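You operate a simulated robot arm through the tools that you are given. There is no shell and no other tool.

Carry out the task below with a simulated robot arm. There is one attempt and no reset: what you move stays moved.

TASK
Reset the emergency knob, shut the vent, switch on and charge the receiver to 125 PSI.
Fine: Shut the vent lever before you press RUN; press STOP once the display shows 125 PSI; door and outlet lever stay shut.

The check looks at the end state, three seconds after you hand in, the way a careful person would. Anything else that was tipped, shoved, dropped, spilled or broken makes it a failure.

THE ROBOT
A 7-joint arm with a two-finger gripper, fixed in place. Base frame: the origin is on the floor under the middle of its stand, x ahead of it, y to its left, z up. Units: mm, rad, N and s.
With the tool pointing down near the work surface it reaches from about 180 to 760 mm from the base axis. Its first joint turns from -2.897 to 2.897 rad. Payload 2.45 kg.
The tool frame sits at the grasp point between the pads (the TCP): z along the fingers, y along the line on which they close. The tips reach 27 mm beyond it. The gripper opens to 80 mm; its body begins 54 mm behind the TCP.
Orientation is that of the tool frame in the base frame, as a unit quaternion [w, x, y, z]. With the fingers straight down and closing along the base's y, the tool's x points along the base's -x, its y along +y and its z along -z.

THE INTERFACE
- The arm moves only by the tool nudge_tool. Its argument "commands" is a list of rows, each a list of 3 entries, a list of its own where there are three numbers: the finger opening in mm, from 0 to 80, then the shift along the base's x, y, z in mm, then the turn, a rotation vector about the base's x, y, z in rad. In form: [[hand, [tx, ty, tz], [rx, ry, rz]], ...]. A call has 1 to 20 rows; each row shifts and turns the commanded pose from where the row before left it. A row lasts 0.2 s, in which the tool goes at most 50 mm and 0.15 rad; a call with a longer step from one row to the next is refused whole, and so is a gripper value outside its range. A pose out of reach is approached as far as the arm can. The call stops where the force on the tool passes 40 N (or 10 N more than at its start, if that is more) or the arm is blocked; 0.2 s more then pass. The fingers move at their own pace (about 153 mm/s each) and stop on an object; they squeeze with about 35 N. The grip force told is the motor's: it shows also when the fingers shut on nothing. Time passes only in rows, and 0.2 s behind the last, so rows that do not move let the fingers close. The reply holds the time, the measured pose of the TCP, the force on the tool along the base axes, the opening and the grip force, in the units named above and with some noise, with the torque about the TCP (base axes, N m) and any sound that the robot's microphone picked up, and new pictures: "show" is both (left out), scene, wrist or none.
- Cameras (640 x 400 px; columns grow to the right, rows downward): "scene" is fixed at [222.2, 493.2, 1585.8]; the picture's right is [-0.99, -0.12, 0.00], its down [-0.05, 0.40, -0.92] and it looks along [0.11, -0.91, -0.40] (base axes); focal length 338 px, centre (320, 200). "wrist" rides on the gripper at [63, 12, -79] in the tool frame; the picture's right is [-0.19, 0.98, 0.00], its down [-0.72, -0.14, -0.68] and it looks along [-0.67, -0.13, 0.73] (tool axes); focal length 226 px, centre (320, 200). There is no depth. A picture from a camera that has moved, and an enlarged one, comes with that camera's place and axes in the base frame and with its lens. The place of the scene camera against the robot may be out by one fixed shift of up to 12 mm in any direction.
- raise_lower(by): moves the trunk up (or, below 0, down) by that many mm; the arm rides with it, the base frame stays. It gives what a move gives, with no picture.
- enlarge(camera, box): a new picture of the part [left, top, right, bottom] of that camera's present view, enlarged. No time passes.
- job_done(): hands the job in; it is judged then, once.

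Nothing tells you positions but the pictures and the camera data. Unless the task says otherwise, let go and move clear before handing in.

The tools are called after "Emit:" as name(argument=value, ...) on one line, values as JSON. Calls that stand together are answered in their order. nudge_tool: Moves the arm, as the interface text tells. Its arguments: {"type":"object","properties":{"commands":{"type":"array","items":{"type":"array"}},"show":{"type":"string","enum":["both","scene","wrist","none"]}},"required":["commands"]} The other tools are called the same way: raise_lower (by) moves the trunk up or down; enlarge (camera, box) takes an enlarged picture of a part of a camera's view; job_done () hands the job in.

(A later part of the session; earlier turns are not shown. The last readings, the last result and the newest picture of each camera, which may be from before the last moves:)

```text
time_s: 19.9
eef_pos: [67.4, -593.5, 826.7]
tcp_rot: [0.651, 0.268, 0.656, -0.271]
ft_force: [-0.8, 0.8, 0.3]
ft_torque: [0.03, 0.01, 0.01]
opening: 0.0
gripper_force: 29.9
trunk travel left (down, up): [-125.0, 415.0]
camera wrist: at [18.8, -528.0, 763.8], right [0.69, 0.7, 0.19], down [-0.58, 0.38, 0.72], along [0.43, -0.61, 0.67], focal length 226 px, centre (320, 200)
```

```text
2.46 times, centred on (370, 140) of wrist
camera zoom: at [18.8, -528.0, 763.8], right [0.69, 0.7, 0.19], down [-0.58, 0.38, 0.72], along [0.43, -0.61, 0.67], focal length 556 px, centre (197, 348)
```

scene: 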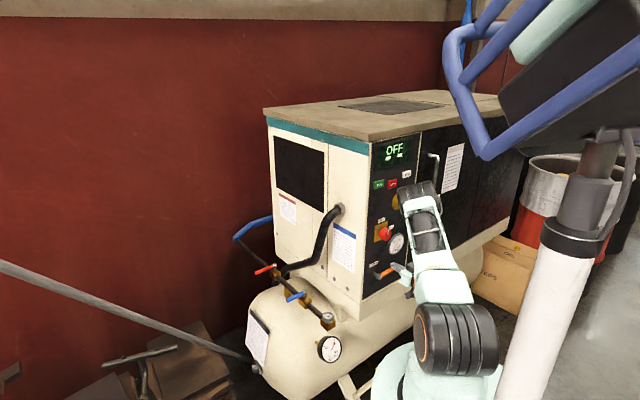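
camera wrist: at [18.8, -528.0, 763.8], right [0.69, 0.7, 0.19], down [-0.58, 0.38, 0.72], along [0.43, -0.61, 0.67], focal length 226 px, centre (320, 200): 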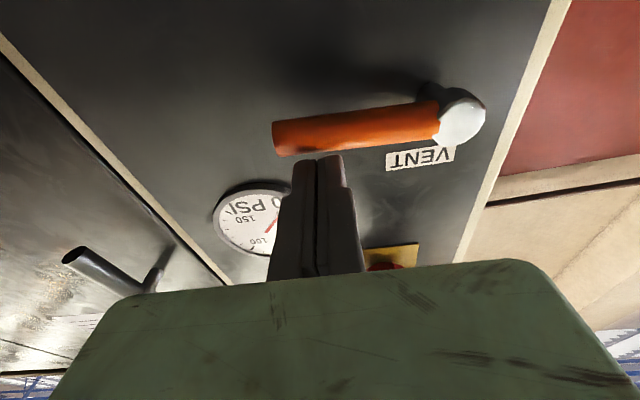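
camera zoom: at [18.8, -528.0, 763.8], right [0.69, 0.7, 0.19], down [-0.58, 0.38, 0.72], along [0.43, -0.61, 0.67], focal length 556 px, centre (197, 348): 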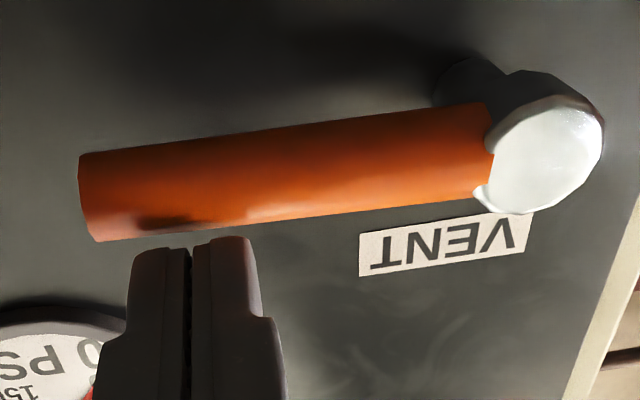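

Emit:
nudge_tool(commands=[[0, [0, 0, -4], [0, 0, 0]], [0, [0, 0, -4], [0, 0, 0]], [0, [0, 0, 0], [0, 0, 0]]], show="wrist")

```text
time_s: 20.7
eef_pos: [67.6, -592.8, 816.9]
tcp_rot: [0.651, 0.268, 0.656, -0.271]
ft_force: [0.1, -0.5, -0.4]
ft_torque: [0.01, -0.02, 0.0]
opening: 0.0
gripper_force: 30.1
trunk travel left (down, up): [-125.0, 415.0]
camera wrist: at [18.9, -528.2, 755.6], right [0.69, 0.7, 0.19], down [-0.58, 0.38, 0.72], along [0.43, -0.61, 0.67], focal length 226 px, centre (320, 200)
```

wrist: 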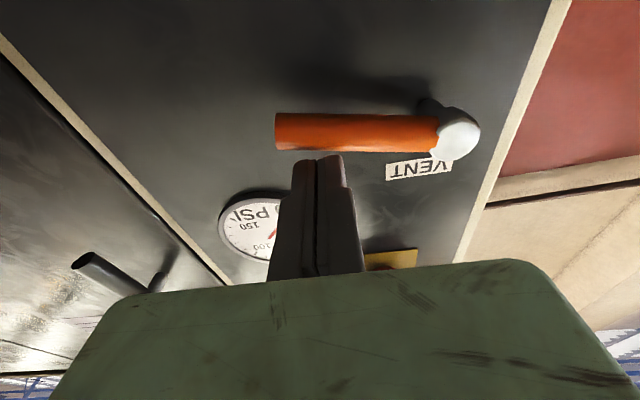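

The lever is swinging down with hardly any resistance. I'll keep pushing it along its arc around the pivot.

Emit:
nudge_tool(commands=[[0, [0.6, 0.6, -8], [0, 0, 0]], [0, [0.9, 0.9, -8], [0, 0, 0]], [0, [2.2, 2.2, -8], [0, 0, 0]], [0, [2.6, 2.6, -7.4], [0, 0, 0]], [0, [3.6, 3.6, -6.6], [0, 0, 0]], [0, [3.6, 3.6, -6.6], [0, 0, 0]]], show="wrist")

```text
time_s: 22.1
eef_pos: [80.1, -579.7, 773.3]
tcp_rot: [0.651, 0.269, 0.656, -0.272]
ft_force: [-1.1, 0.9, 0.2]
ft_torque: [0.03, 0.0, 0.04]
opening: 0.0
gripper_force: 29.6
trunk travel left (down, up): [-125.0, 415.0]
camera wrist: at [32.6, -514.5, 710.8], right [0.69, 0.7, 0.19], down [-0.58, 0.38, 0.72], along [0.43, -0.61, 0.67], focal length 226 px, centre (320, 200)
```

wrist: 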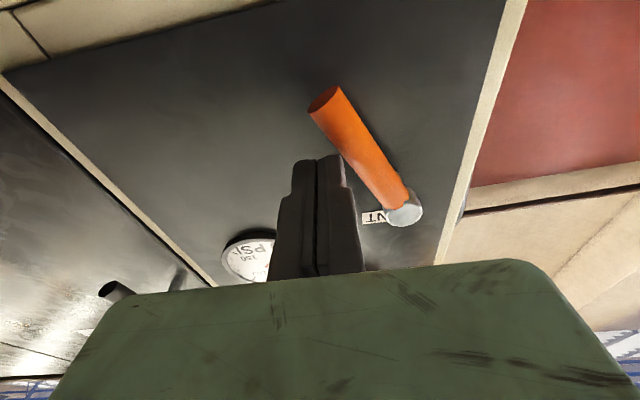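

Emit:
nudge_tool(commands=[[0, [4.7, 4.7, -5], [0, 0, 0]], [0, [4.7, 4.7, -5], [0, 0, 0]], [0, [5.5, 5.5, -3.1], [0, 0, 0]], [0, [5.5, 5.5, -3.1], [0, 0, 0]]], show="wrist")

```text
time_s: 23.1
eef_pos: [100.3, -558.8, 756.9]
tcp_rot: [0.651, 0.269, 0.656, -0.272]
ft_force: [-7.9, -1.2, 1.3]
ft_torque: [0.06, -0.03, -0.05]
opening: 0.0
gripper_force: 30.0
trunk travel left (down, up): [-125.0, 415.0]
camera wrist: at [50.9, -494.0, 694.7], right [0.7, 0.69, 0.19], down [-0.58, 0.38, 0.72], along [0.43, -0.61, 0.67], focal length 226 px, centre (320, 200)
```

wrist: 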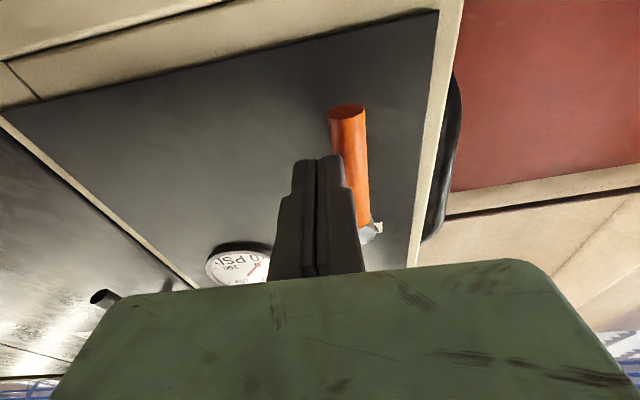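

Emit:
nudge_tool(commands=[[0, [2.5, 2.5, 0], [0, 0, 0]], [0, [2.5, 2.5, 0], [0, 0, 0]], [0, [0, 0, 0], [0, 0, 0]]], show="both")

Emit:
enlarge(camera="scene", box=[355, 240, 425, 300])

```text
time_s: 23.9
eef_pos: [103.8, -552.4, 758.0]
tcp_rot: [0.649, 0.269, 0.658, -0.271]
ft_force: [-35.4, 15.2, -2.1]
ft_torque: [-0.02, 0.04, 0.07]
opening: 0.0
gripper_force: 30.2
trunk travel left (down, up): [-125.0, 415.0]
camera wrist: at [55.8, -487.2, 694.4], right [0.69, 0.69, 0.19], down [-0.58, 0.38, 0.72], along [0.43, -0.61, 0.66], focal length 226 px, centre (320, 200)
```

scene: 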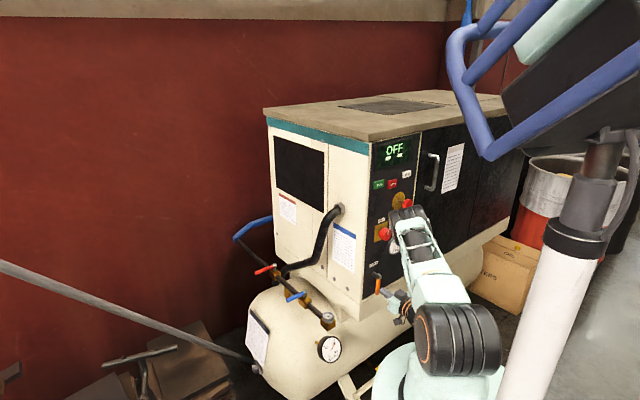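
wrist: 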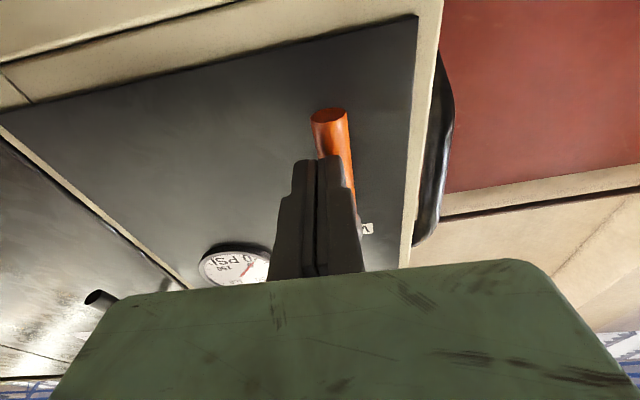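

```text
6.67 times, centred on (390, 270) of scene
camera zoom: at [222.2, 493.2, 1585.8], right [-0.99, -0.12, 0.0], down [-0.05, 0.4, -0.92], along [0.11, -0.91, -0.4], focal length 2251 px, centre (-147, -267)
```

zoom: 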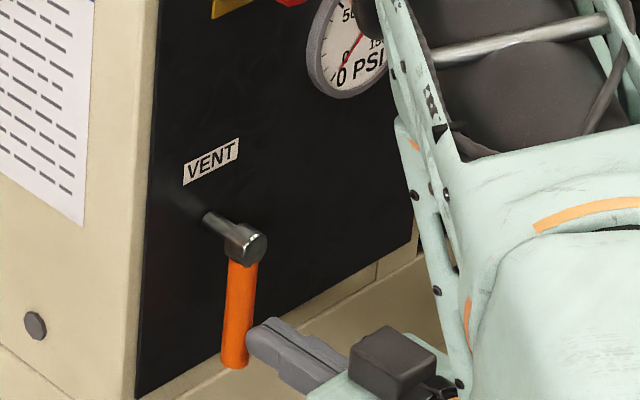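

I feel a firm stop with the handle straight down, so the vent lever has made its full quarter turn to shut. I'll back the fingers off to the right, then outward, and check that the lever stays down.

Emit:
nudge_tool(commands=[[0, [-8, -8, 0], [0, 0, 0]], [0, [-10, -10, 0], [0, 0, 0]], [0, [-25, 25, 0], [0, 0, 0]], [0, [-25, 25, 0], [0, 0, 0]], [40, [-10, 10, 15], [0, 0, 0]]], show="both")

Emit:
enlarge(camera="scene", box=[355, 240, 425, 300])

```text
time_s: 25.1
eef_pos: [29.1, -513.9, 774.1]
tcp_rot: [0.652, 0.267, 0.657, -0.27]
ft_force: [-0.3, -0.1, 0.1]
ft_torque: [0.02, 0.03, 0.0]
opening: 39.8
gripper_force: 0.0
trunk travel left (down, up): [-125.0, 415.0]
camera wrist: at [-19.6, -447.6, 710.7], right [0.69, 0.7, 0.19], down [-0.58, 0.38, 0.72], along [0.43, -0.61, 0.67], focal length 226 px, centre (320, 200)
```

scene: 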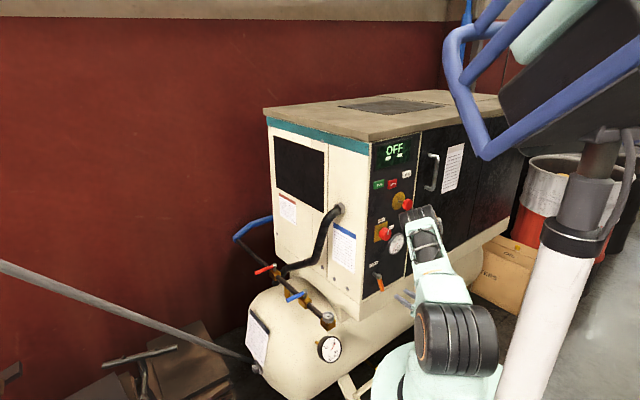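
wrist: 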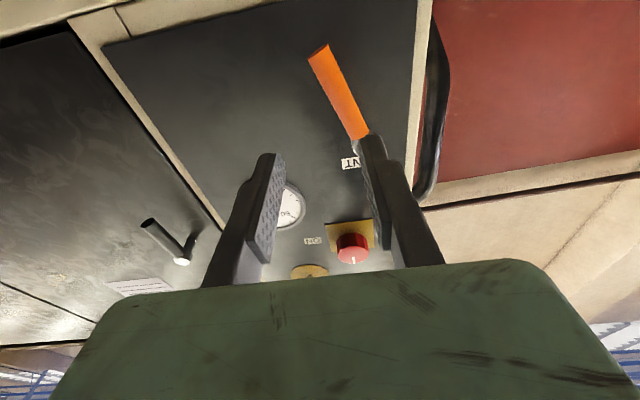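

```text
6.67 times, centred on (390, 270) of scene
camera zoom: at [222.2, 493.2, 1585.8], right [-0.99, -0.12, 0.0], down [-0.05, 0.4, -0.92], along [0.11, -0.91, -0.4], focal length 2251 px, centre (-147, -267)
```

zoom: 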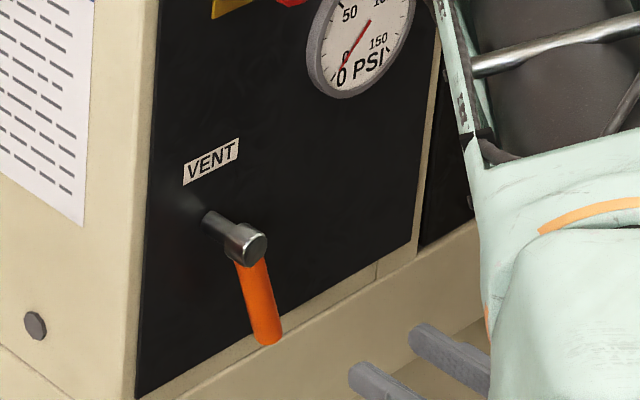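

After I let go the lever swung back about 20° from vertical. Either it rebounded off the soft stop or its rest position is there, so I'll re-approach and push it home gently to find out.

Emit:
nudge_tool(commands=[[0, [-10, -10, 0], [0, 0, 0]], [0, [0, 0, 0], [0, 0, 0]], [0, [15, -15, -2], [0, 0, 0]], [0, [15, -15, -2], [0, 0, 0]], [0, [15, -15, 0], [0, 0, 0]], [0, [14.5, -14.5, 0], [0, 0, 0]]], show="wrist")

```text
time_s: 26.5
eef_pos: [79.4, -581.6, 768.3]
tcp_rot: [0.651, 0.267, 0.657, -0.271]
ft_force: [-0.9, 0.8, -1.0]
ft_torque: [0.02, 0.02, 0.02]
opening: 0.1
gripper_force: 30.1
trunk travel left (down, up): [-125.0, 415.0]
camera wrist: at [30.8, -516.8, 706.0], right [0.69, 0.7, 0.19], down [-0.58, 0.38, 0.72], along [0.43, -0.61, 0.67], focal length 226 px, centre (320, 200)
```

wrist: 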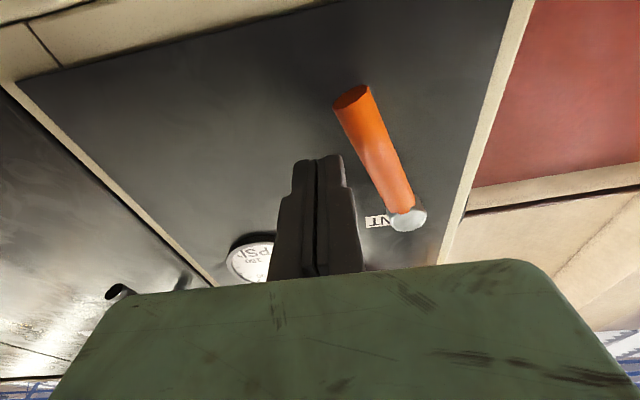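

Emit:
nudge_tool(commands=[[0, [3, 3, -1], [0, 0, 0]], [0, [3, 3, -1], [0, 0, 0]], [0, [3, 3, -1], [0, 0, 0]], [0, [3, 3, -1], [0, 0, 0]], [0, [0, 0, 0], [0, 0, 0]]], show="wrist")

```text
time_s: 27.7
eef_pos: [91.1, -570.4, 763.9]
tcp_rot: [0.651, 0.268, 0.656, -0.271]
ft_force: [-1.2, 0.5, -0.2]
ft_torque: [-0.01, 0.02, 0.01]
opening: 0.0
gripper_force: 29.4
trunk travel left (down, up): [-125.0, 415.0]
camera wrist: at [41.7, -504.3, 701.4], right [0.69, 0.7, 0.19], down [-0.58, 0.38, 0.72], along [0.43, -0.61, 0.67], focal length 226 px, centre (320, 200)
```

wrist: 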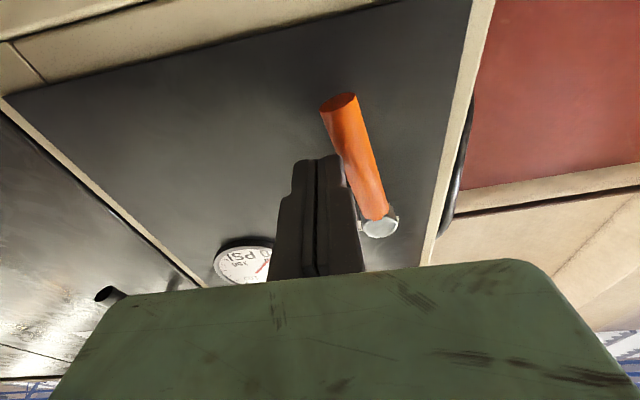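

Emit:
nudge_tool(commands=[[0, [2, 2, 0], [0, 0, 0]], [0, [2, 2, 0], [0, 0, 0]], [0, [0, 0, 0], [0, 0, 0]]], show="wrist")

Emit:
enlarge(camera="scene", box=[355, 240, 425, 300])

```text
time_s: 28.5
eef_pos: [95.0, -566.2, 764.7]
tcp_rot: [0.651, 0.269, 0.656, -0.272]
ft_force: [-0.2, -0.2, 0.0]
ft_torque: [0.02, 0.02, 0.02]
opening: 0.0
gripper_force: 29.5
trunk travel left (down, up): [-125.0, 415.0]
camera wrist: at [46.2, -500.5, 701.6], right [0.69, 0.7, 0.19], down [-0.58, 0.38, 0.72], along [0.43, -0.61, 0.67], focal length 226 px, centre (320, 200)
```

wrist: 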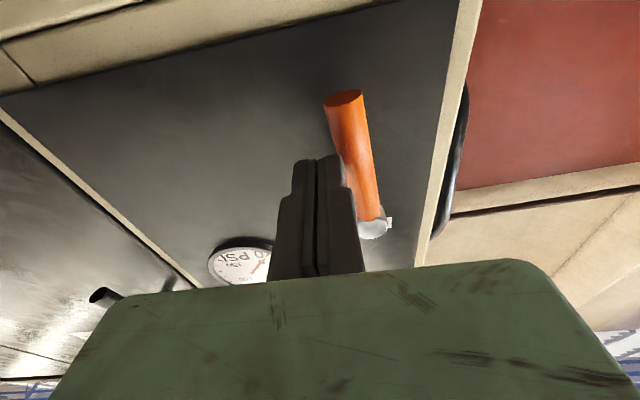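

```text
6.67 times, centred on (390, 270) of scene
camera zoom: at [222.2, 493.2, 1585.8], right [-0.99, -0.12, 0.0], down [-0.05, 0.4, -0.92], along [0.11, -0.91, -0.4], focal length 2251 px, centre (-147, -267)
```

zoom: 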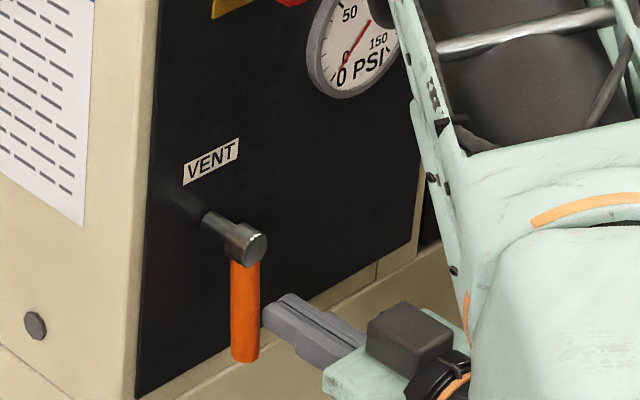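

It moves freely again, now about 5° from vertical with no resistance, so the earlier return was a rebound from pushing hard. I'll ease it to its stop with a light touch.

Emit:
nudge_tool(commands=[[0, [1, 1, 0], [0, 0, 0]], [0, [1, 1, 0], [0, 0, 0]], [0, [0, 0, 0], [0, 0, 0]]], show="none")

Emit:
enlarge(camera="scene", box=[355, 240, 425, 300])

```text
time_s: 29.3
eef_pos: [96.2, -564.3, 764.4]
tcp_rot: [0.65, 0.268, 0.657, -0.272]
ft_force: [0.5, -0.2, -0.4]
ft_torque: [0.0, -0.01, 0.0]
opening: 0.0
gripper_force: 30.0
trunk travel left (down, up): [-125.0, 415.0]
```

```text
6.67 times, centred on (390, 270) of scene
camera zoom: at [222.2, 493.2, 1585.8], right [-0.99, -0.12, 0.0], down [-0.05, 0.4, -0.92], along [0.11, -0.91, -0.4], focal length 2251 px, centre (-147, -267)
```

zoom: 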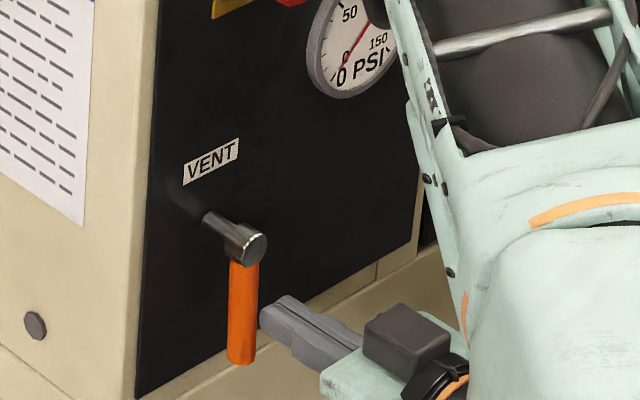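

Emit:
nudge_tool(commands=[[0, [1, 1, 0], [0, 0, 0]], [0, [0, 0, 0], [0, 0, 0]]], show="none")

Emit:
nudge_tool(commands=[[0, [1, 1, 0], [0, 0, 0]], [0, [0, 0, 0], [0, 0, 0]]], show="none")

Emit:
enlarge(camera="scene", box=[355, 240, 425, 300])

```text
time_s: 29.9
eef_pos: [97.0, -563.5, 764.9]
tcp_rot: [0.65, 0.269, 0.656, -0.272]
ft_force: [-1.1, -0.1, 0.7]
ft_torque: [0.01, -0.01, -0.02]
opening: 0.0
gripper_force: 29.8
trunk travel left (down, up): [-125.0, 415.0]
```

```text
time_s: 30.5
eef_pos: [99.0, -561.5, 763.9]
tcp_rot: [0.651, 0.268, 0.657, -0.271]
ft_force: [0.4, -0.9, 0.4]
ft_torque: [-0.05, -0.02, 0.0]
opening: 0.1
gripper_force: 30.3
trunk travel left (down, up): [-125.0, 415.0]
```

```text
6.67 times, centred on (390, 270) of scene
camera zoom: at [222.2, 493.2, 1585.8], right [-0.99, -0.12, 0.0], down [-0.05, 0.4, -0.92], along [0.11, -0.91, -0.4], focal length 2251 px, centre (-147, -267)
```

zoom: 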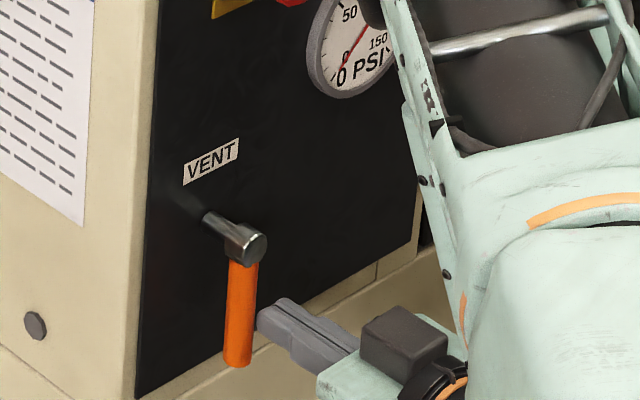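

Emit:
nudge_tool(commands=[[0, [0.8, 0.8, 0], [0, 0, 0]], [0, [0, 0, 0], [0, 0, 0]]], show="none")

Emit:
nudge_tool(commands=[[0, [0.8, 0.8, 0], [0, 0, 0]], [0, [0, 0, 0], [0, 0, 0]]], show="none")

```text
time_s: 31.1
eef_pos: [99.2, -560.9, 763.2]
tcp_rot: [0.651, 0.269, 0.656, -0.271]
ft_force: [-1.3, -0.5, -1.0]
ft_torque: [-0.01, 0.01, -0.01]
opening: 0.3
gripper_force: 30.0
trunk travel left (down, up): [-125.0, 415.0]
```

```text
time_s: 31.7
eef_pos: [99.8, -560.3, 763.6]
tcp_rot: [0.651, 0.268, 0.657, -0.272]
ft_force: [-5.0, -0.4, -0.2]
ft_torque: [0.03, 0.01, -0.05]
opening: 0.0
gripper_force: 29.8
trunk travel left (down, up): [-125.0, 415.0]
```

I feel a light 4 N touch, so the lever is at its stop. I'll retreat very slowly so it doesn't rebound.

Emit:
nudge_tool(commands=[[0, [-0.5, -0.5, 0], [0, 0, 0]], [0, [-0.5, -0.5, 0], [0, 0, 0]], [0, [-0.5, -0.5, 0], [0, 0, 0]], [0, [-1, -1, 0], [0, 0, 0]], [0, [-2, -2, 0], [0, 0, 0]], [0, [-4, -4, 0], [0, 0, 0]], [0, [-7, -7, 0], [0, 0, 0]]], show="wrist")

Emit:
enlarge(camera="scene", box=[355, 240, 425, 300])

```text
time_s: 33.3
eef_pos: [84.4, -575.2, 764.1]
tcp_rot: [0.651, 0.267, 0.658, -0.27]
ft_force: [-0.5, -0.1, -0.5]
ft_torque: [0.0, -0.01, -0.03]
opening: 0.1
gripper_force: 29.1
trunk travel left (down, up): [-125.0, 415.0]
camera wrist: at [35.7, -510.1, 701.4], right [0.69, 0.7, 0.19], down [-0.58, 0.38, 0.72], along [0.43, -0.61, 0.66], focal length 226 px, centre (320, 200)
```

wrist: 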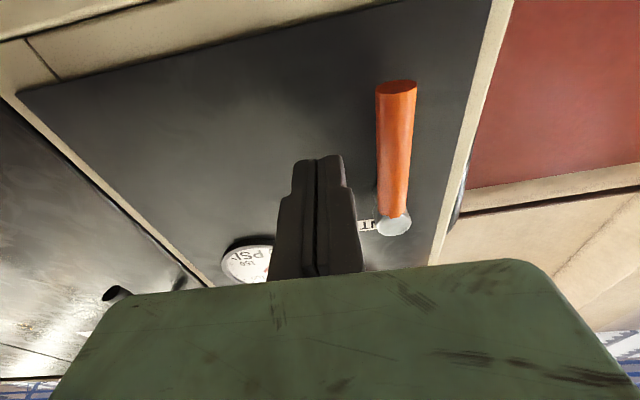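

```text
6.67 times, centred on (390, 270) of scene
camera zoom: at [222.2, 493.2, 1585.8], right [-0.99, -0.12, 0.0], down [-0.05, 0.4, -0.92], along [0.11, -0.91, -0.4], focal length 2251 px, centre (-147, -267)
```

zoom: 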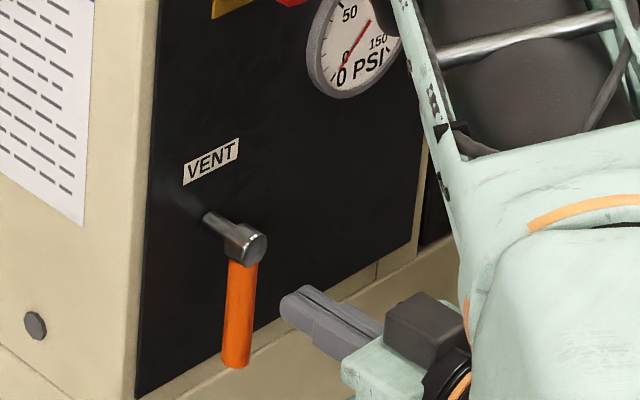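

The vent lever now rests straight down, shut. Next is the OFF/ON selector near z = 987. I'll retract, go up, and pre-roll the wrist counterclockwise to leave room for a 90° clockwise turn.

Emit:
nudge_tool(commands=[[0, [-18, 18, 0], [0, 0, 0]], [0, [-18, 18, 0], [0, 0, 0]], [0, [-18, 18, 10], [0, 0, 0]], [40, [1.5, 1.5, 35], [-0.088, 0.088, 0]], [80, [1.5, 1.5, 35], [-0.088, 0.088, 0]], [80, [1.5, 1.5, 35], [-0.088, 0.088, 0]], [80, [1.5, 1.5, 35], [-0.088, 0.088, 0]], [80, [1.5, 1.5, 36], [-0.088, 0.088, 0]], [80, [1.5, 1.5, 36], [-0.088, 0.088, 0]]], show="both")

```text
time_s: 35.3
eef_pos: [59.3, -595.1, 986.0]
tcp_rot: [0.505, 0.03, 0.718, -0.478]
ft_force: [-0.7, -6.2, -9.5]
ft_torque: [-0.19, 0.36, -0.14]
opening: 79.9
gripper_force: 0.1
out of reach, approached as far as the arm can: row 4, 5, 6, 7, 8, 9
trunk travel left (down, up): [-125.0, 415.0]
stopped in row 9: the force on the tool passed its limit at 69 N (the readings are from after the stop); the commanded pose is now the measured one
camera wrist: at [-21.1, -558.9, 933.4], right [0.61, 0.62, -0.5], down [-0.2, 0.73, 0.66], along [0.77, -0.3, 0.57], focal length 226 px, centre (320, 200)
```

scene: 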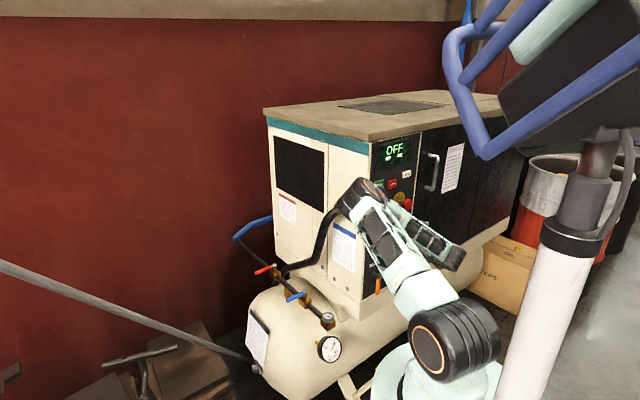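
wrist: 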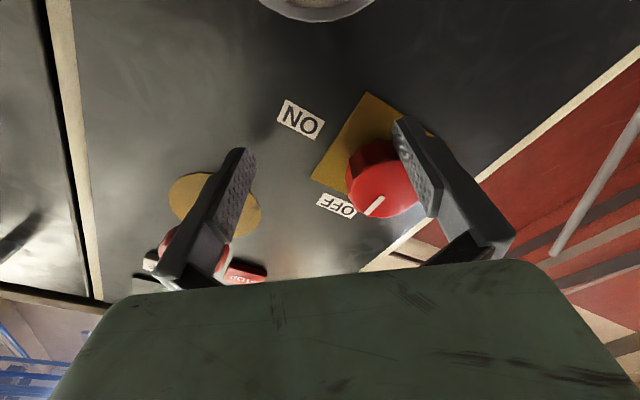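

The wrist roll in that direction was out of reach and the arm swung toward the panel, with a force spike. I'll examine what it touched before moving again.

Emit:
enlarge(camera="scene", box=[320, 130, 480, 310])

Emit:
enlarge(camera="wrist", box=[110, 80, 450, 300])

```text
2.22 times, centred on (400, 220) of scene
camera zoom: at [222.2, 493.2, 1585.8], right [-0.99, -0.12, 0.0], down [-0.05, 0.4, -0.92], along [0.11, -0.91, -0.4], focal length 750 px, centre (142, 156)
```

zoom: 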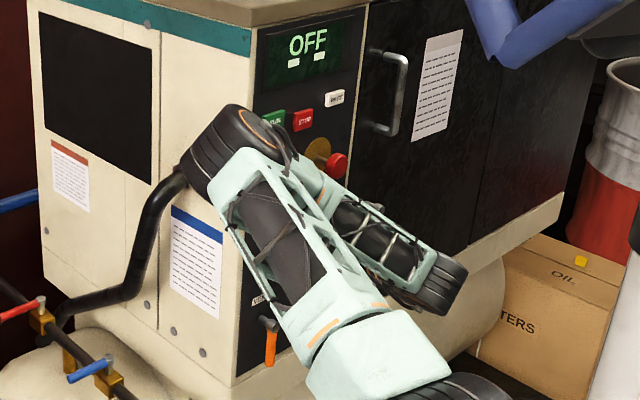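

```text
1.82 times, centred on (280, 190) of wrist
camera zoom: at [-21.1, -558.9, 933.4], right [0.61, 0.62, -0.5], down [-0.2, 0.73, 0.66], along [0.77, -0.3, 0.57], focal length 411 px, centre (393, 218)
```

zoom: 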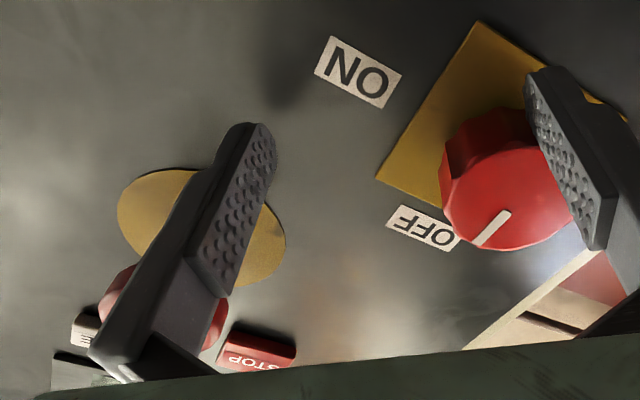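

The E-stop is still out and the selector still points to OFF, so nothing appears displaced. I'll back straight out from the panel in small steps, rolling the wrist back the other way.

Emit:
nudge_tool(commands=[[80, [-6, 6, 0], [0, 0, 0]], [80, [-6, 6, 0], [0, 0, 0]]], show="both")

```text
time_s: 35.9
eef_pos: [51.2, -593.0, 987.8]
tcp_rot: [0.504, 0.034, 0.72, -0.476]
ft_force: [0.7, -4.8, -23.2]
ft_torque: [-0.26, 1.0, -0.26]
opening: 79.9
gripper_force: 0.2
out of reach, approached as far as the arm can: row 1, 2
trunk travel left (down, up): [-125.0, 415.0]
camera wrist: at [-28.6, -555.9, 935.8], right [0.61, 0.62, -0.49], down [-0.2, 0.72, 0.66], along [0.77, -0.31, 0.56], focal length 226 px, centre (320, 200)
```

scene: 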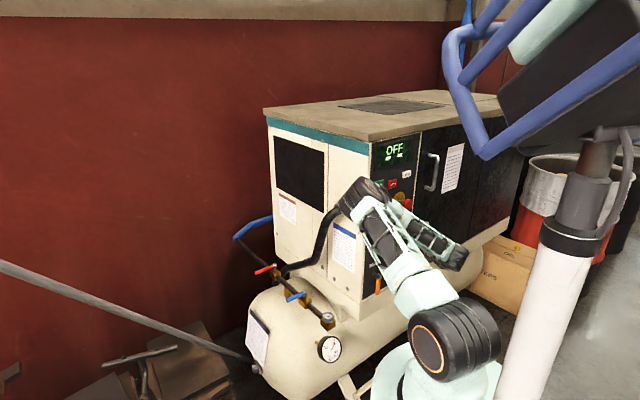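
wrist: 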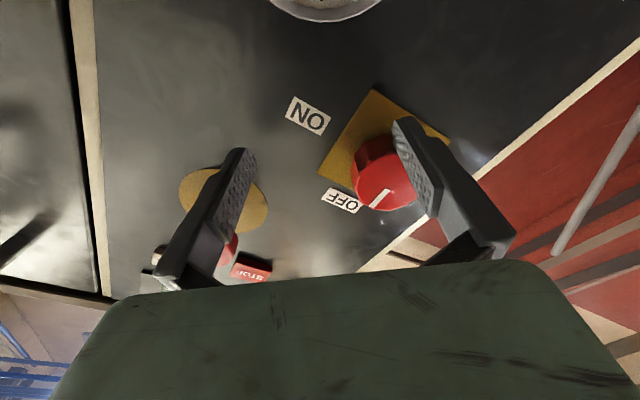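

The contact is the inside finger brushing the lower edge of the selector knob. I'll drop slightly and move farther out to clear it.

Emit:
nudge_tool(commands=[[80, [-3, 3, -6], [0, 0, 0]], [80, [-8, 8, -2], [0, 0, 0]], [80, [-8, 8, 0], [0, 0, 0]]], show="wrist")

```text
time_s: 36.7
eef_pos: [43.5, -596.3, 992.7]
tcp_rot: [0.505, 0.03, 0.719, -0.476]
ft_force: [0.1, 1.5, -0.4]
ft_torque: [0.01, 0.01, -0.01]
opening: 79.9
gripper_force: 0.0
out of reach, approached as far as the arm can: row 1, 2, 3
trunk travel left (down, up): [-125.0, 415.0]
camera wrist: at [-36.2, -559.7, 938.4], right [0.61, 0.62, -0.5], down [-0.2, 0.73, 0.66], along [0.77, -0.3, 0.57], focal length 226 px, centre (320, 200)
```

wrist: 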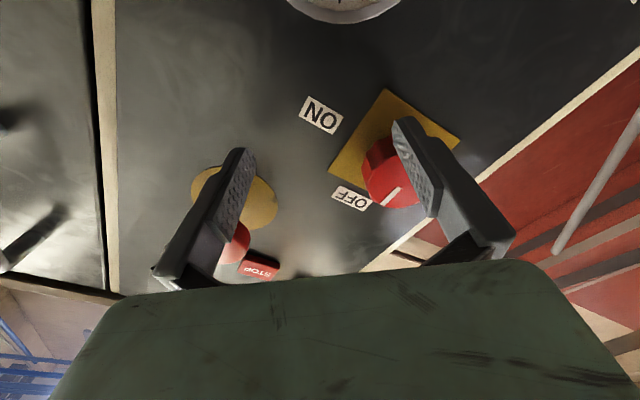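

The tool is free of contact now. I'll roll the wrist back clockwise gradually while moving outward.

Emit:
nudge_tool(commands=[[80, [-8, 8, 0], [0.035, -0.035, 0]], [80, [-8, 8, 0], [0.05, -0.05, 0]]], show="wrist")

```text
time_s: 37.3
eef_pos: [27.8, -582.0, 991.9]
tcp_rot: [0.535, 0.072, 0.715, -0.445]
ft_force: [-0.3, -0.5, 0.3]
ft_torque: [0.02, 0.02, -0.04]
opening: 80.0
gripper_force: 0.1
trunk travel left (down, up): [-125.0, 415.0]
camera wrist: at [-47.8, -539.3, 934.9], right [0.65, 0.65, -0.39], down [-0.26, 0.67, 0.7], along [0.72, -0.35, 0.6], focal length 226 px, centre (320, 200)
```

wrist: 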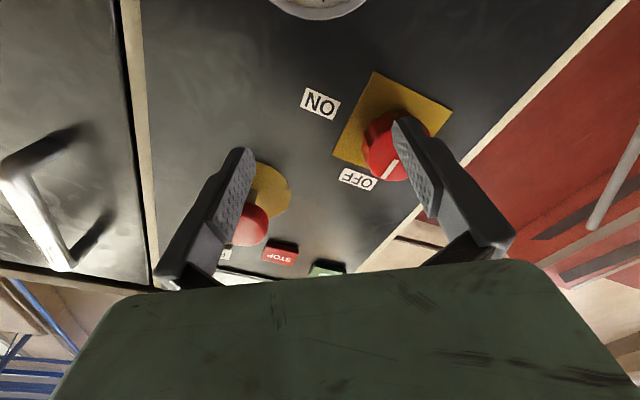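

Emit:
nudge_tool(commands=[[80, [0, 0, 2], [0.092, -0.092, 0]], [80, [0, 0, 2], [0.092, -0.092, 0]], [80, [0, 0, 2], [0.092, -0.092, 0]], [80, [0, 0, 2], [0.092, -0.092, 0]], [80, [0, 0, 0], [0, 0, 0]]], show="both")

```text
time_s: 38.5
eef_pos: [27.3, -580.3, 999.4]
tcp_rot: [0.634, 0.247, 0.675, -0.287]
ft_force: [-0.6, 0.0, 0.4]
ft_torque: [0.0, 0.0, 0.01]
opening: 80.0
gripper_force: 0.0
trunk travel left (down, up): [-125.0, 415.0]
camera wrist: at [-25.3, -516.9, 937.8], right [0.7, 0.71, 0.12], down [-0.53, 0.4, 0.75], along [0.48, -0.59, 0.65], focal length 226 px, centre (320, 200)
```

scene: 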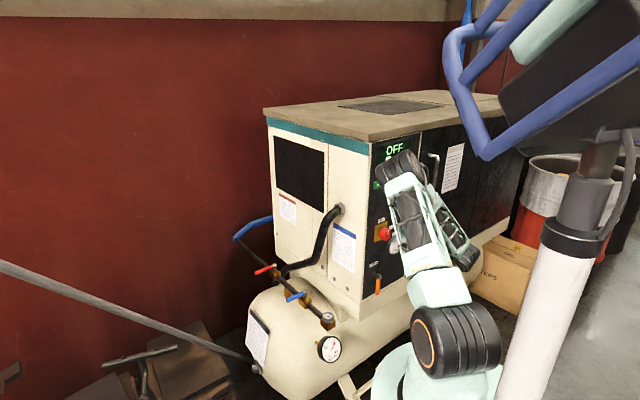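
wrist: 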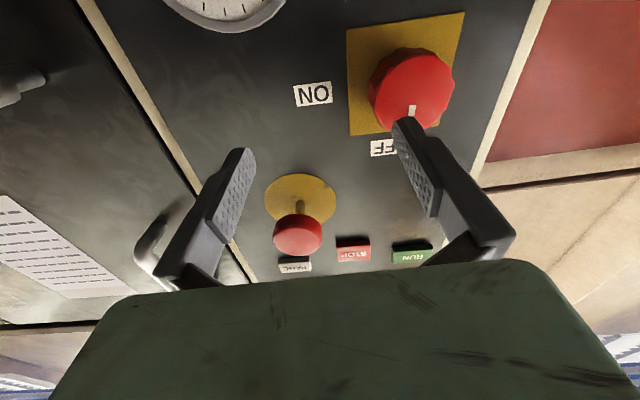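

I'm back clear of the panel at about zero roll. Now I'll line up in front of the selector.

Emit:
nudge_tool(commands=[[80, [-12, 12, -3], [0.015, -0.038, -0.005]], [80, [-12, 12, -3], [0.015, -0.038, -0.005]], [80, [20, 20, -3], [0, 0, 0]], [80, [20.3, 20.3, -3.4], [0, 0, 0]], [80, [0, 0, 0], [0, 0, 0]]], show="wrist")

Emit:
enlarge(camera="scene", box=[365, 130, 445, 250])

```text
time_s: 39.7
eef_pos: [44.7, -515.5, 986.4]
tcp_rot: [0.653, 0.271, 0.653, -0.271]
ft_force: [1.1, -0.7, 0.3]
ft_torque: [0.01, -0.01, -0.02]
opening: 80.0
gripper_force: 0.0
trunk travel left (down, up): [-125.0, 415.0]
camera wrist: at [-4.1, -450.3, 922.9], right [0.69, 0.69, 0.19], down [-0.58, 0.38, 0.72], along [0.42, -0.61, 0.67], focal length 226 px, centre (320, 200)
```

wrist: 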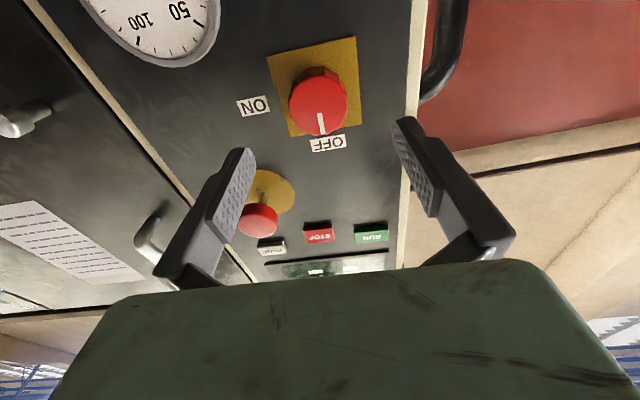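

```text
3.33 times, centred on (405, 190) of scene
camera zoom: at [222.2, 493.2, 1585.8], right [-0.99, -0.12, 0.0], down [-0.05, 0.4, -0.92], along [0.11, -0.91, -0.4], focal length 1126 px, centre (37, 233)
```

zoom: 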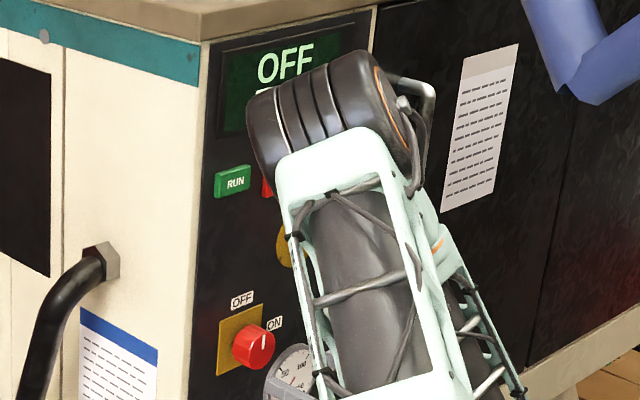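

The selector's axis is near z = 985 and still at OFF. I'll move in around the knob with the fingers open.

Emit:
nudge_tool(commands=[[80, [14, -14.6, -0.3], [0, 0, 0]], [80, [14, -14.6, -0.3], [0, 0, 0]], [80, [14, -14.6, -0.2], [0, 0, 0]], [80, [14, -14.6, -0.2], [0, 0, 0]], [80, [0, 0, 0], [0, 0, 0]]], show="wrist")

Emit:
enlarge(camera="wrist", box=[180, 60, 460, 270])

```text
time_s: 40.9
eef_pos: [100.0, -574.6, 985.6]
tcp_rot: [0.654, 0.271, 0.653, -0.271]
ft_force: [-0.1, 0.7, 0.3]
ft_torque: [0.01, -0.02, 0.01]
opening: 80.2
gripper_force: 0.2
trunk travel left (down, up): [-125.0, 415.0]
camera wrist: at [52.2, -509.0, 922.6], right [0.69, 0.69, 0.19], down [-0.58, 0.38, 0.72], along [0.42, -0.61, 0.67], focal length 226 px, centre (320, 200)
```

wrist: 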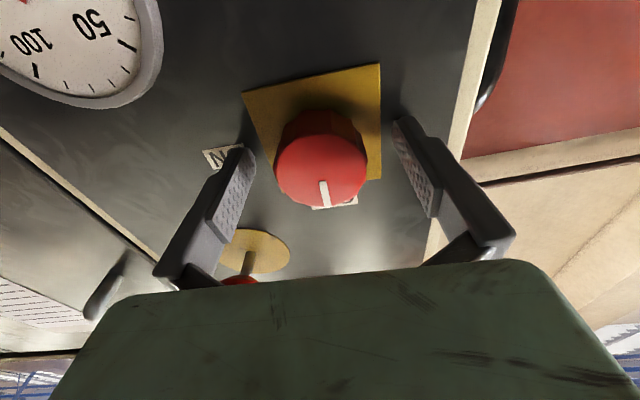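

```text
1.90 times, centred on (320, 165) of wrist
camera zoom: at [52.2, -509.0, 922.6], right [0.69, 0.69, 0.19], down [-0.58, 0.38, 0.72], along [0.42, -0.61, 0.67], focal length 431 px, centre (320, 267)
```

zoom: 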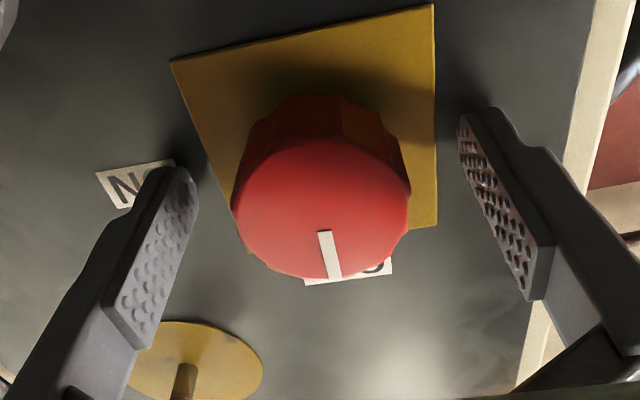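

The knob is centred between the fingers with no contact. I'll close on it.

Emit:
nudge_tool(commands=[[60, [0, 0, 0], [0, 0, 0]], [45, [0, 0, 0], [0, 0, 0]], [30, [0, 0, 0], [0, 0, 0]], [30, [0, 0, 0], [0, 0, 0]]], show="wrist")

```text
time_s: 41.9
eef_pos: [100.8, -574.3, 985.5]
tcp_rot: [0.654, 0.27, 0.653, -0.271]
ft_force: [4.0, 0.4, -1.3]
ft_torque: [-0.19, -0.27, -0.26]
opening: 43.9
gripper_force: 45.3
trunk travel left (down, up): [-125.0, 415.0]
camera wrist: at [52.7, -508.6, 922.6], right [0.69, 0.69, 0.19], down [-0.58, 0.38, 0.72], along [0.42, -0.61, 0.67], focal length 226 px, centre (320, 200)
```

wrist: 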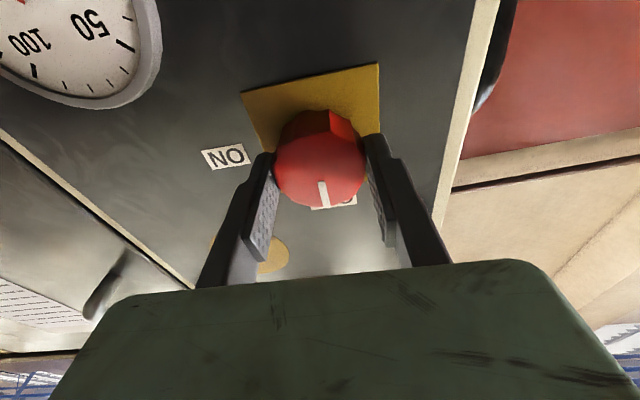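

Gripped at 44 mm. Now I'll turn clockwise toward ON in steps and watch the pointer.

Emit:
nudge_tool(commands=[[30, [0, 0, 0], [0.07, -0.07, 0]], [30, [0, 0, 0], [0.07, -0.07, 0]], [30, [0, 0, 0], [0.07, -0.07, 0]], [30, [0, 0, 0], [0.07, -0.07, 0]], [30, [0, 0, 0], [0, 0, 0]]], show="wrist")

```text
time_s: 43.1
eef_pos: [100.6, -574.6, 986.2]
tcp_rot: [0.695, 0.393, 0.587, -0.136]
ft_force: [5.3, -1.0, 1.9]
ft_torque: [-0.21, -0.24, 0.46]
opening: 43.4
gripper_force: 45.3
trunk travel left (down, up): [-125.0, 415.0]
camera wrist: at [69.1, -492.2, 932.3], right [0.59, 0.59, 0.56], down [-0.77, 0.19, 0.61], along [0.25, -0.79, 0.57], focal length 226 px, centre (320, 200)
```

wrist: 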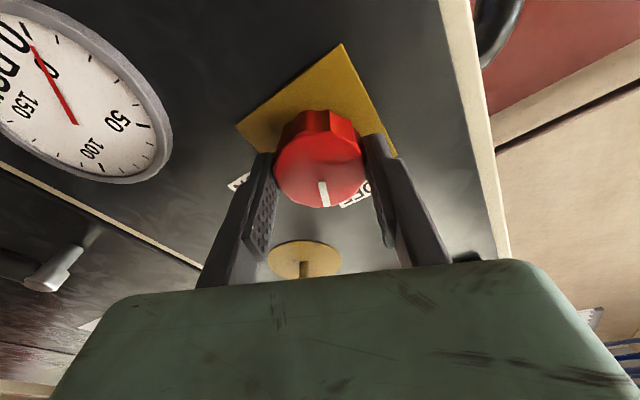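

The pointer is turning with the fingers, so I'll keep going.

Emit:
nudge_tool(commands=[[30, [0, 0, 0], [0.07, -0.07, 0]], [30, [0, 0, 0], [0.07, -0.07, 0]], [30, [0, 0, 0], [0.07, -0.07, 0]], [30, [0, 0, 0], [0.07, -0.07, 0]], [30, [0, 0, 0], [0.07, -0.07, 0]], [30, [0, 0, 0], [0.07, -0.07, 0]], [30, [0, 0, 0], [0, 0, 0]]], show="wrist")

```text
time_s: 44.7
eef_pos: [99.6, -574.2, 984.8]
tcp_rot: [0.704, 0.548, 0.446, 0.072]
ft_force: [1.1, -8.2, 1.6]
ft_torque: [-0.38, -0.4, 0.1]
opening: 43.3
gripper_force: 45.1
trunk travel left (down, up): [-125.0, 415.0]
camera wrist: at [85.8, -475.5, 961.4], right [0.27, 0.27, 0.93], down [-0.96, 0.0, 0.27], along [0.07, -0.96, 0.26], focal length 226 px, centre (320, 200)
```

wrist: 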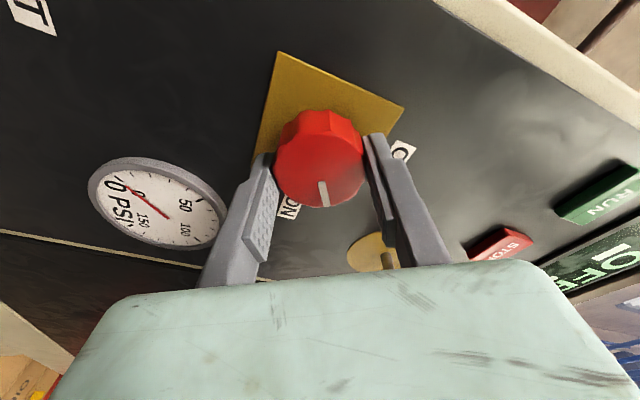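

Emit:
nudge_tool(commands=[[30, [0, 0, 0], [0.07, -0.07, 0]], [30, [0, 0, 0], [0.07, -0.07, 0]], [30, [0, 0, 0], [0.07, -0.07, 0]], [30, [0, 0, 0], [0, 0, 0]]], show="both")

Emit:
enlarge(camera="wrist", box=[220, 60, 440, 240])

```text
time_s: 45.7
eef_pos: [99.2, -575.6, 983.7]
tcp_rot: [0.685, 0.609, 0.36, 0.174]
ft_force: [-3.5, -7.2, -1.2]
ft_torque: [-0.33, -0.39, 0.12]
opening: 43.3
gripper_force: 45.4
trunk travel left (down, up): [-125.0, 415.0]
camera wrist: at [88.9, -472.4, 979.9], right [0.06, 0.06, 1.0], down [-1.0, -0.03, 0.06], along [0.04, -1.0, 0.06], focal length 226 px, centre (320, 200)
```

scene: 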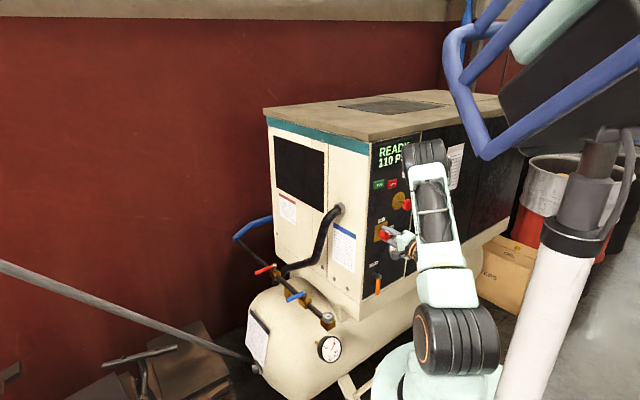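
wrist: 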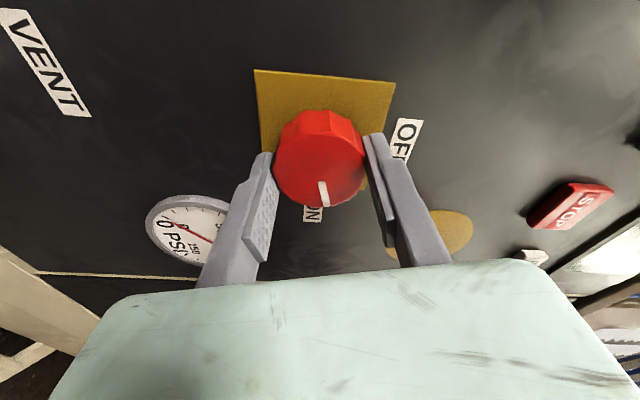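

```text
2.22 times, centred on (330, 150) of wrist
camera zoom: at [88.9, -472.4, 979.9], right [0.06, 0.06, 1.0], down [-1.0, -0.03, 0.06], along [0.04, -1.0, 0.06], focal length 502 px, centre (298, 311)
```

zoom: 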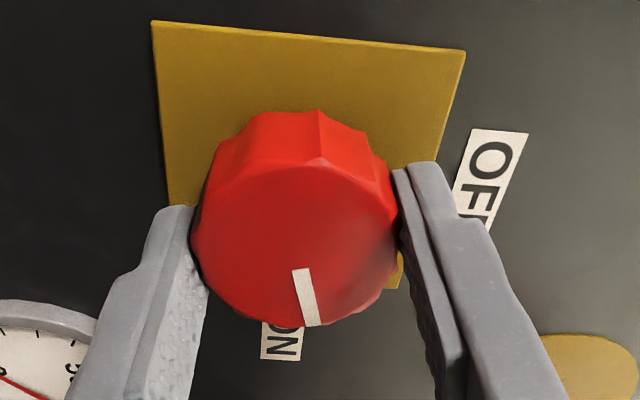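

The display now reads READY, so the switch is on. I'll read the display and both gauges closely.

Emit:
enlarge(camera="scene", box=[365, 130, 425, 180])

Emit:
enlarge(camera="scene", box=[300, 320, 360, 370])

Emit:
enlarge(camera="wrist", box=[130, 180, 240, 280])

```text
8.00 times, centred on (395, 155) of scene
camera zoom: at [222.2, 493.2, 1585.8], right [-0.99, -0.12, 0.0], down [-0.05, 0.4, -0.92], along [0.11, -0.91, -0.4], focal length 2701 px, centre (-280, 560)
```

zoom: 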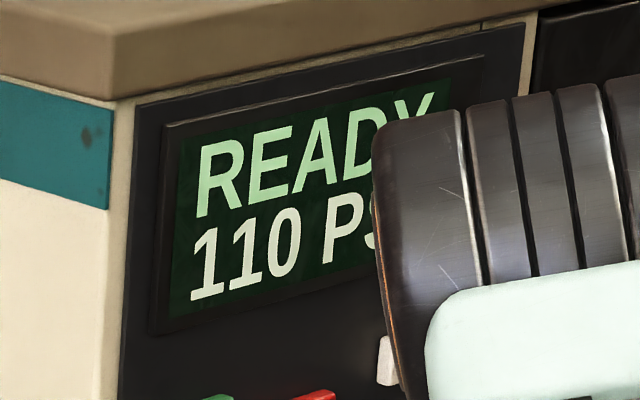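

```text
8.00 times, centred on (330, 345) of scene
camera zoom: at [222.2, 493.2, 1585.8], right [-0.99, -0.12, 0.0], down [-0.05, 0.4, -0.92], along [0.11, -0.91, -0.4], focal length 2701 px, centre (240, -960)
```

zoom: 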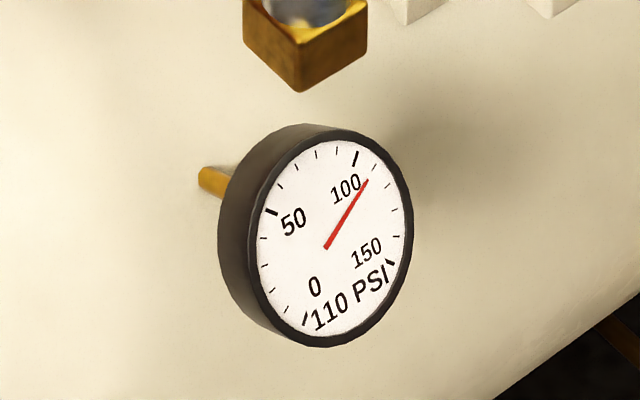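

```text
4.00 times, centred on (185, 230) of wrist
camera zoom: at [88.9, -472.4, 979.9], right [0.06, 0.06, 1.0], down [-1.0, -0.03, 0.06], along [0.04, -1.0, 0.06], focal length 904 px, centre (860, 80)
```

zoom: 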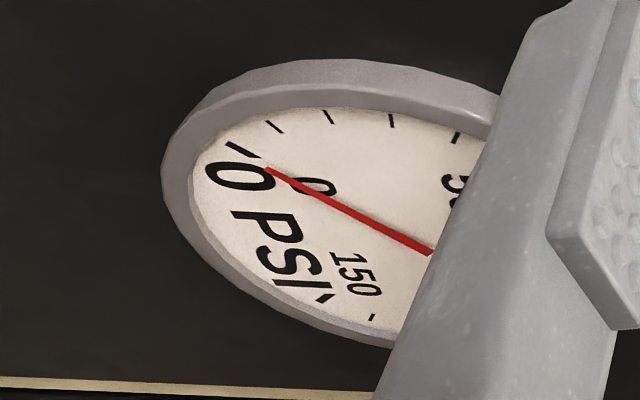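

The display and the tank gauge both read 110 PSI, so charging to 125 may be quick. I'll finish the selector's turn to ON.

Emit:
nudge_tool(commands=[[30, [0, 0, 0], [0.07, -0.07, 0]], [30, [0, 0, 0], [0.07, -0.07, 0]], [30, [0, 0, 0], [0.035, -0.035, 0]], [30, [0, 0, 0], [0, 0, 0]]], show="wrist")

Emit:
enlarge(camera="wrist", box=[220, 60, 440, 240])

```text
time_s: 46.7
eef_pos: [100.3, -574.5, 984.7]
tcp_rot: [0.658, 0.649, 0.282, 0.259]
ft_force: [-2.8, -5.5, -4.1]
ft_torque: [-0.28, -0.32, 0.13]
opening: 43.4
gripper_force: 45.0
trunk travel left (down, up): [-125.0, 415.0]
camera wrist: at [88.5, -472.8, 995.7], right [-0.11, -0.11, 0.99], down [-0.99, -0.03, -0.12], along [0.04, -0.99, -0.11], focal length 226 px, centre (320, 200)
```

wrist: 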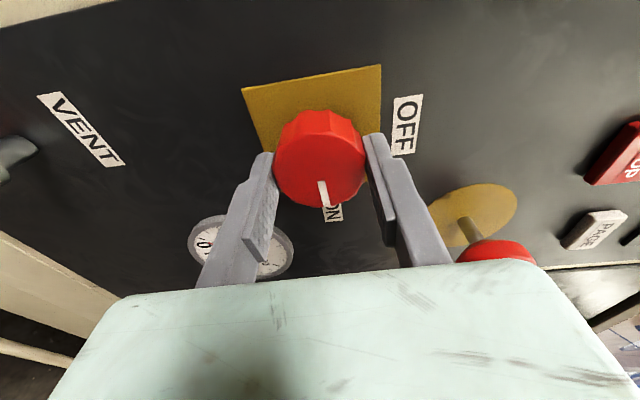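

```text
2.22 times, centred on (330, 150) of wrist
camera zoom: at [88.5, -472.8, 995.7], right [-0.11, -0.11, 0.99], down [-0.99, -0.03, -0.12], along [0.04, -0.99, -0.11], focal length 502 px, centre (298, 311)
```

zoom: 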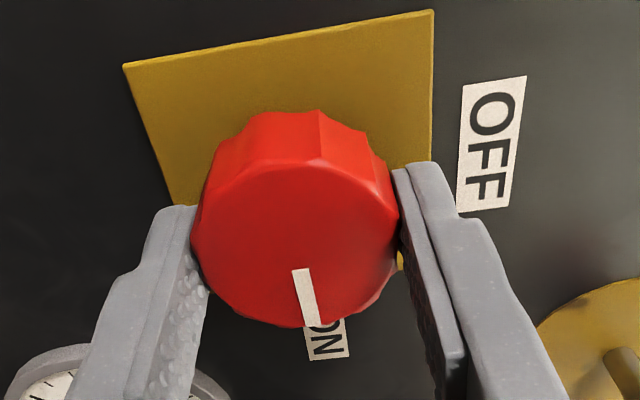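

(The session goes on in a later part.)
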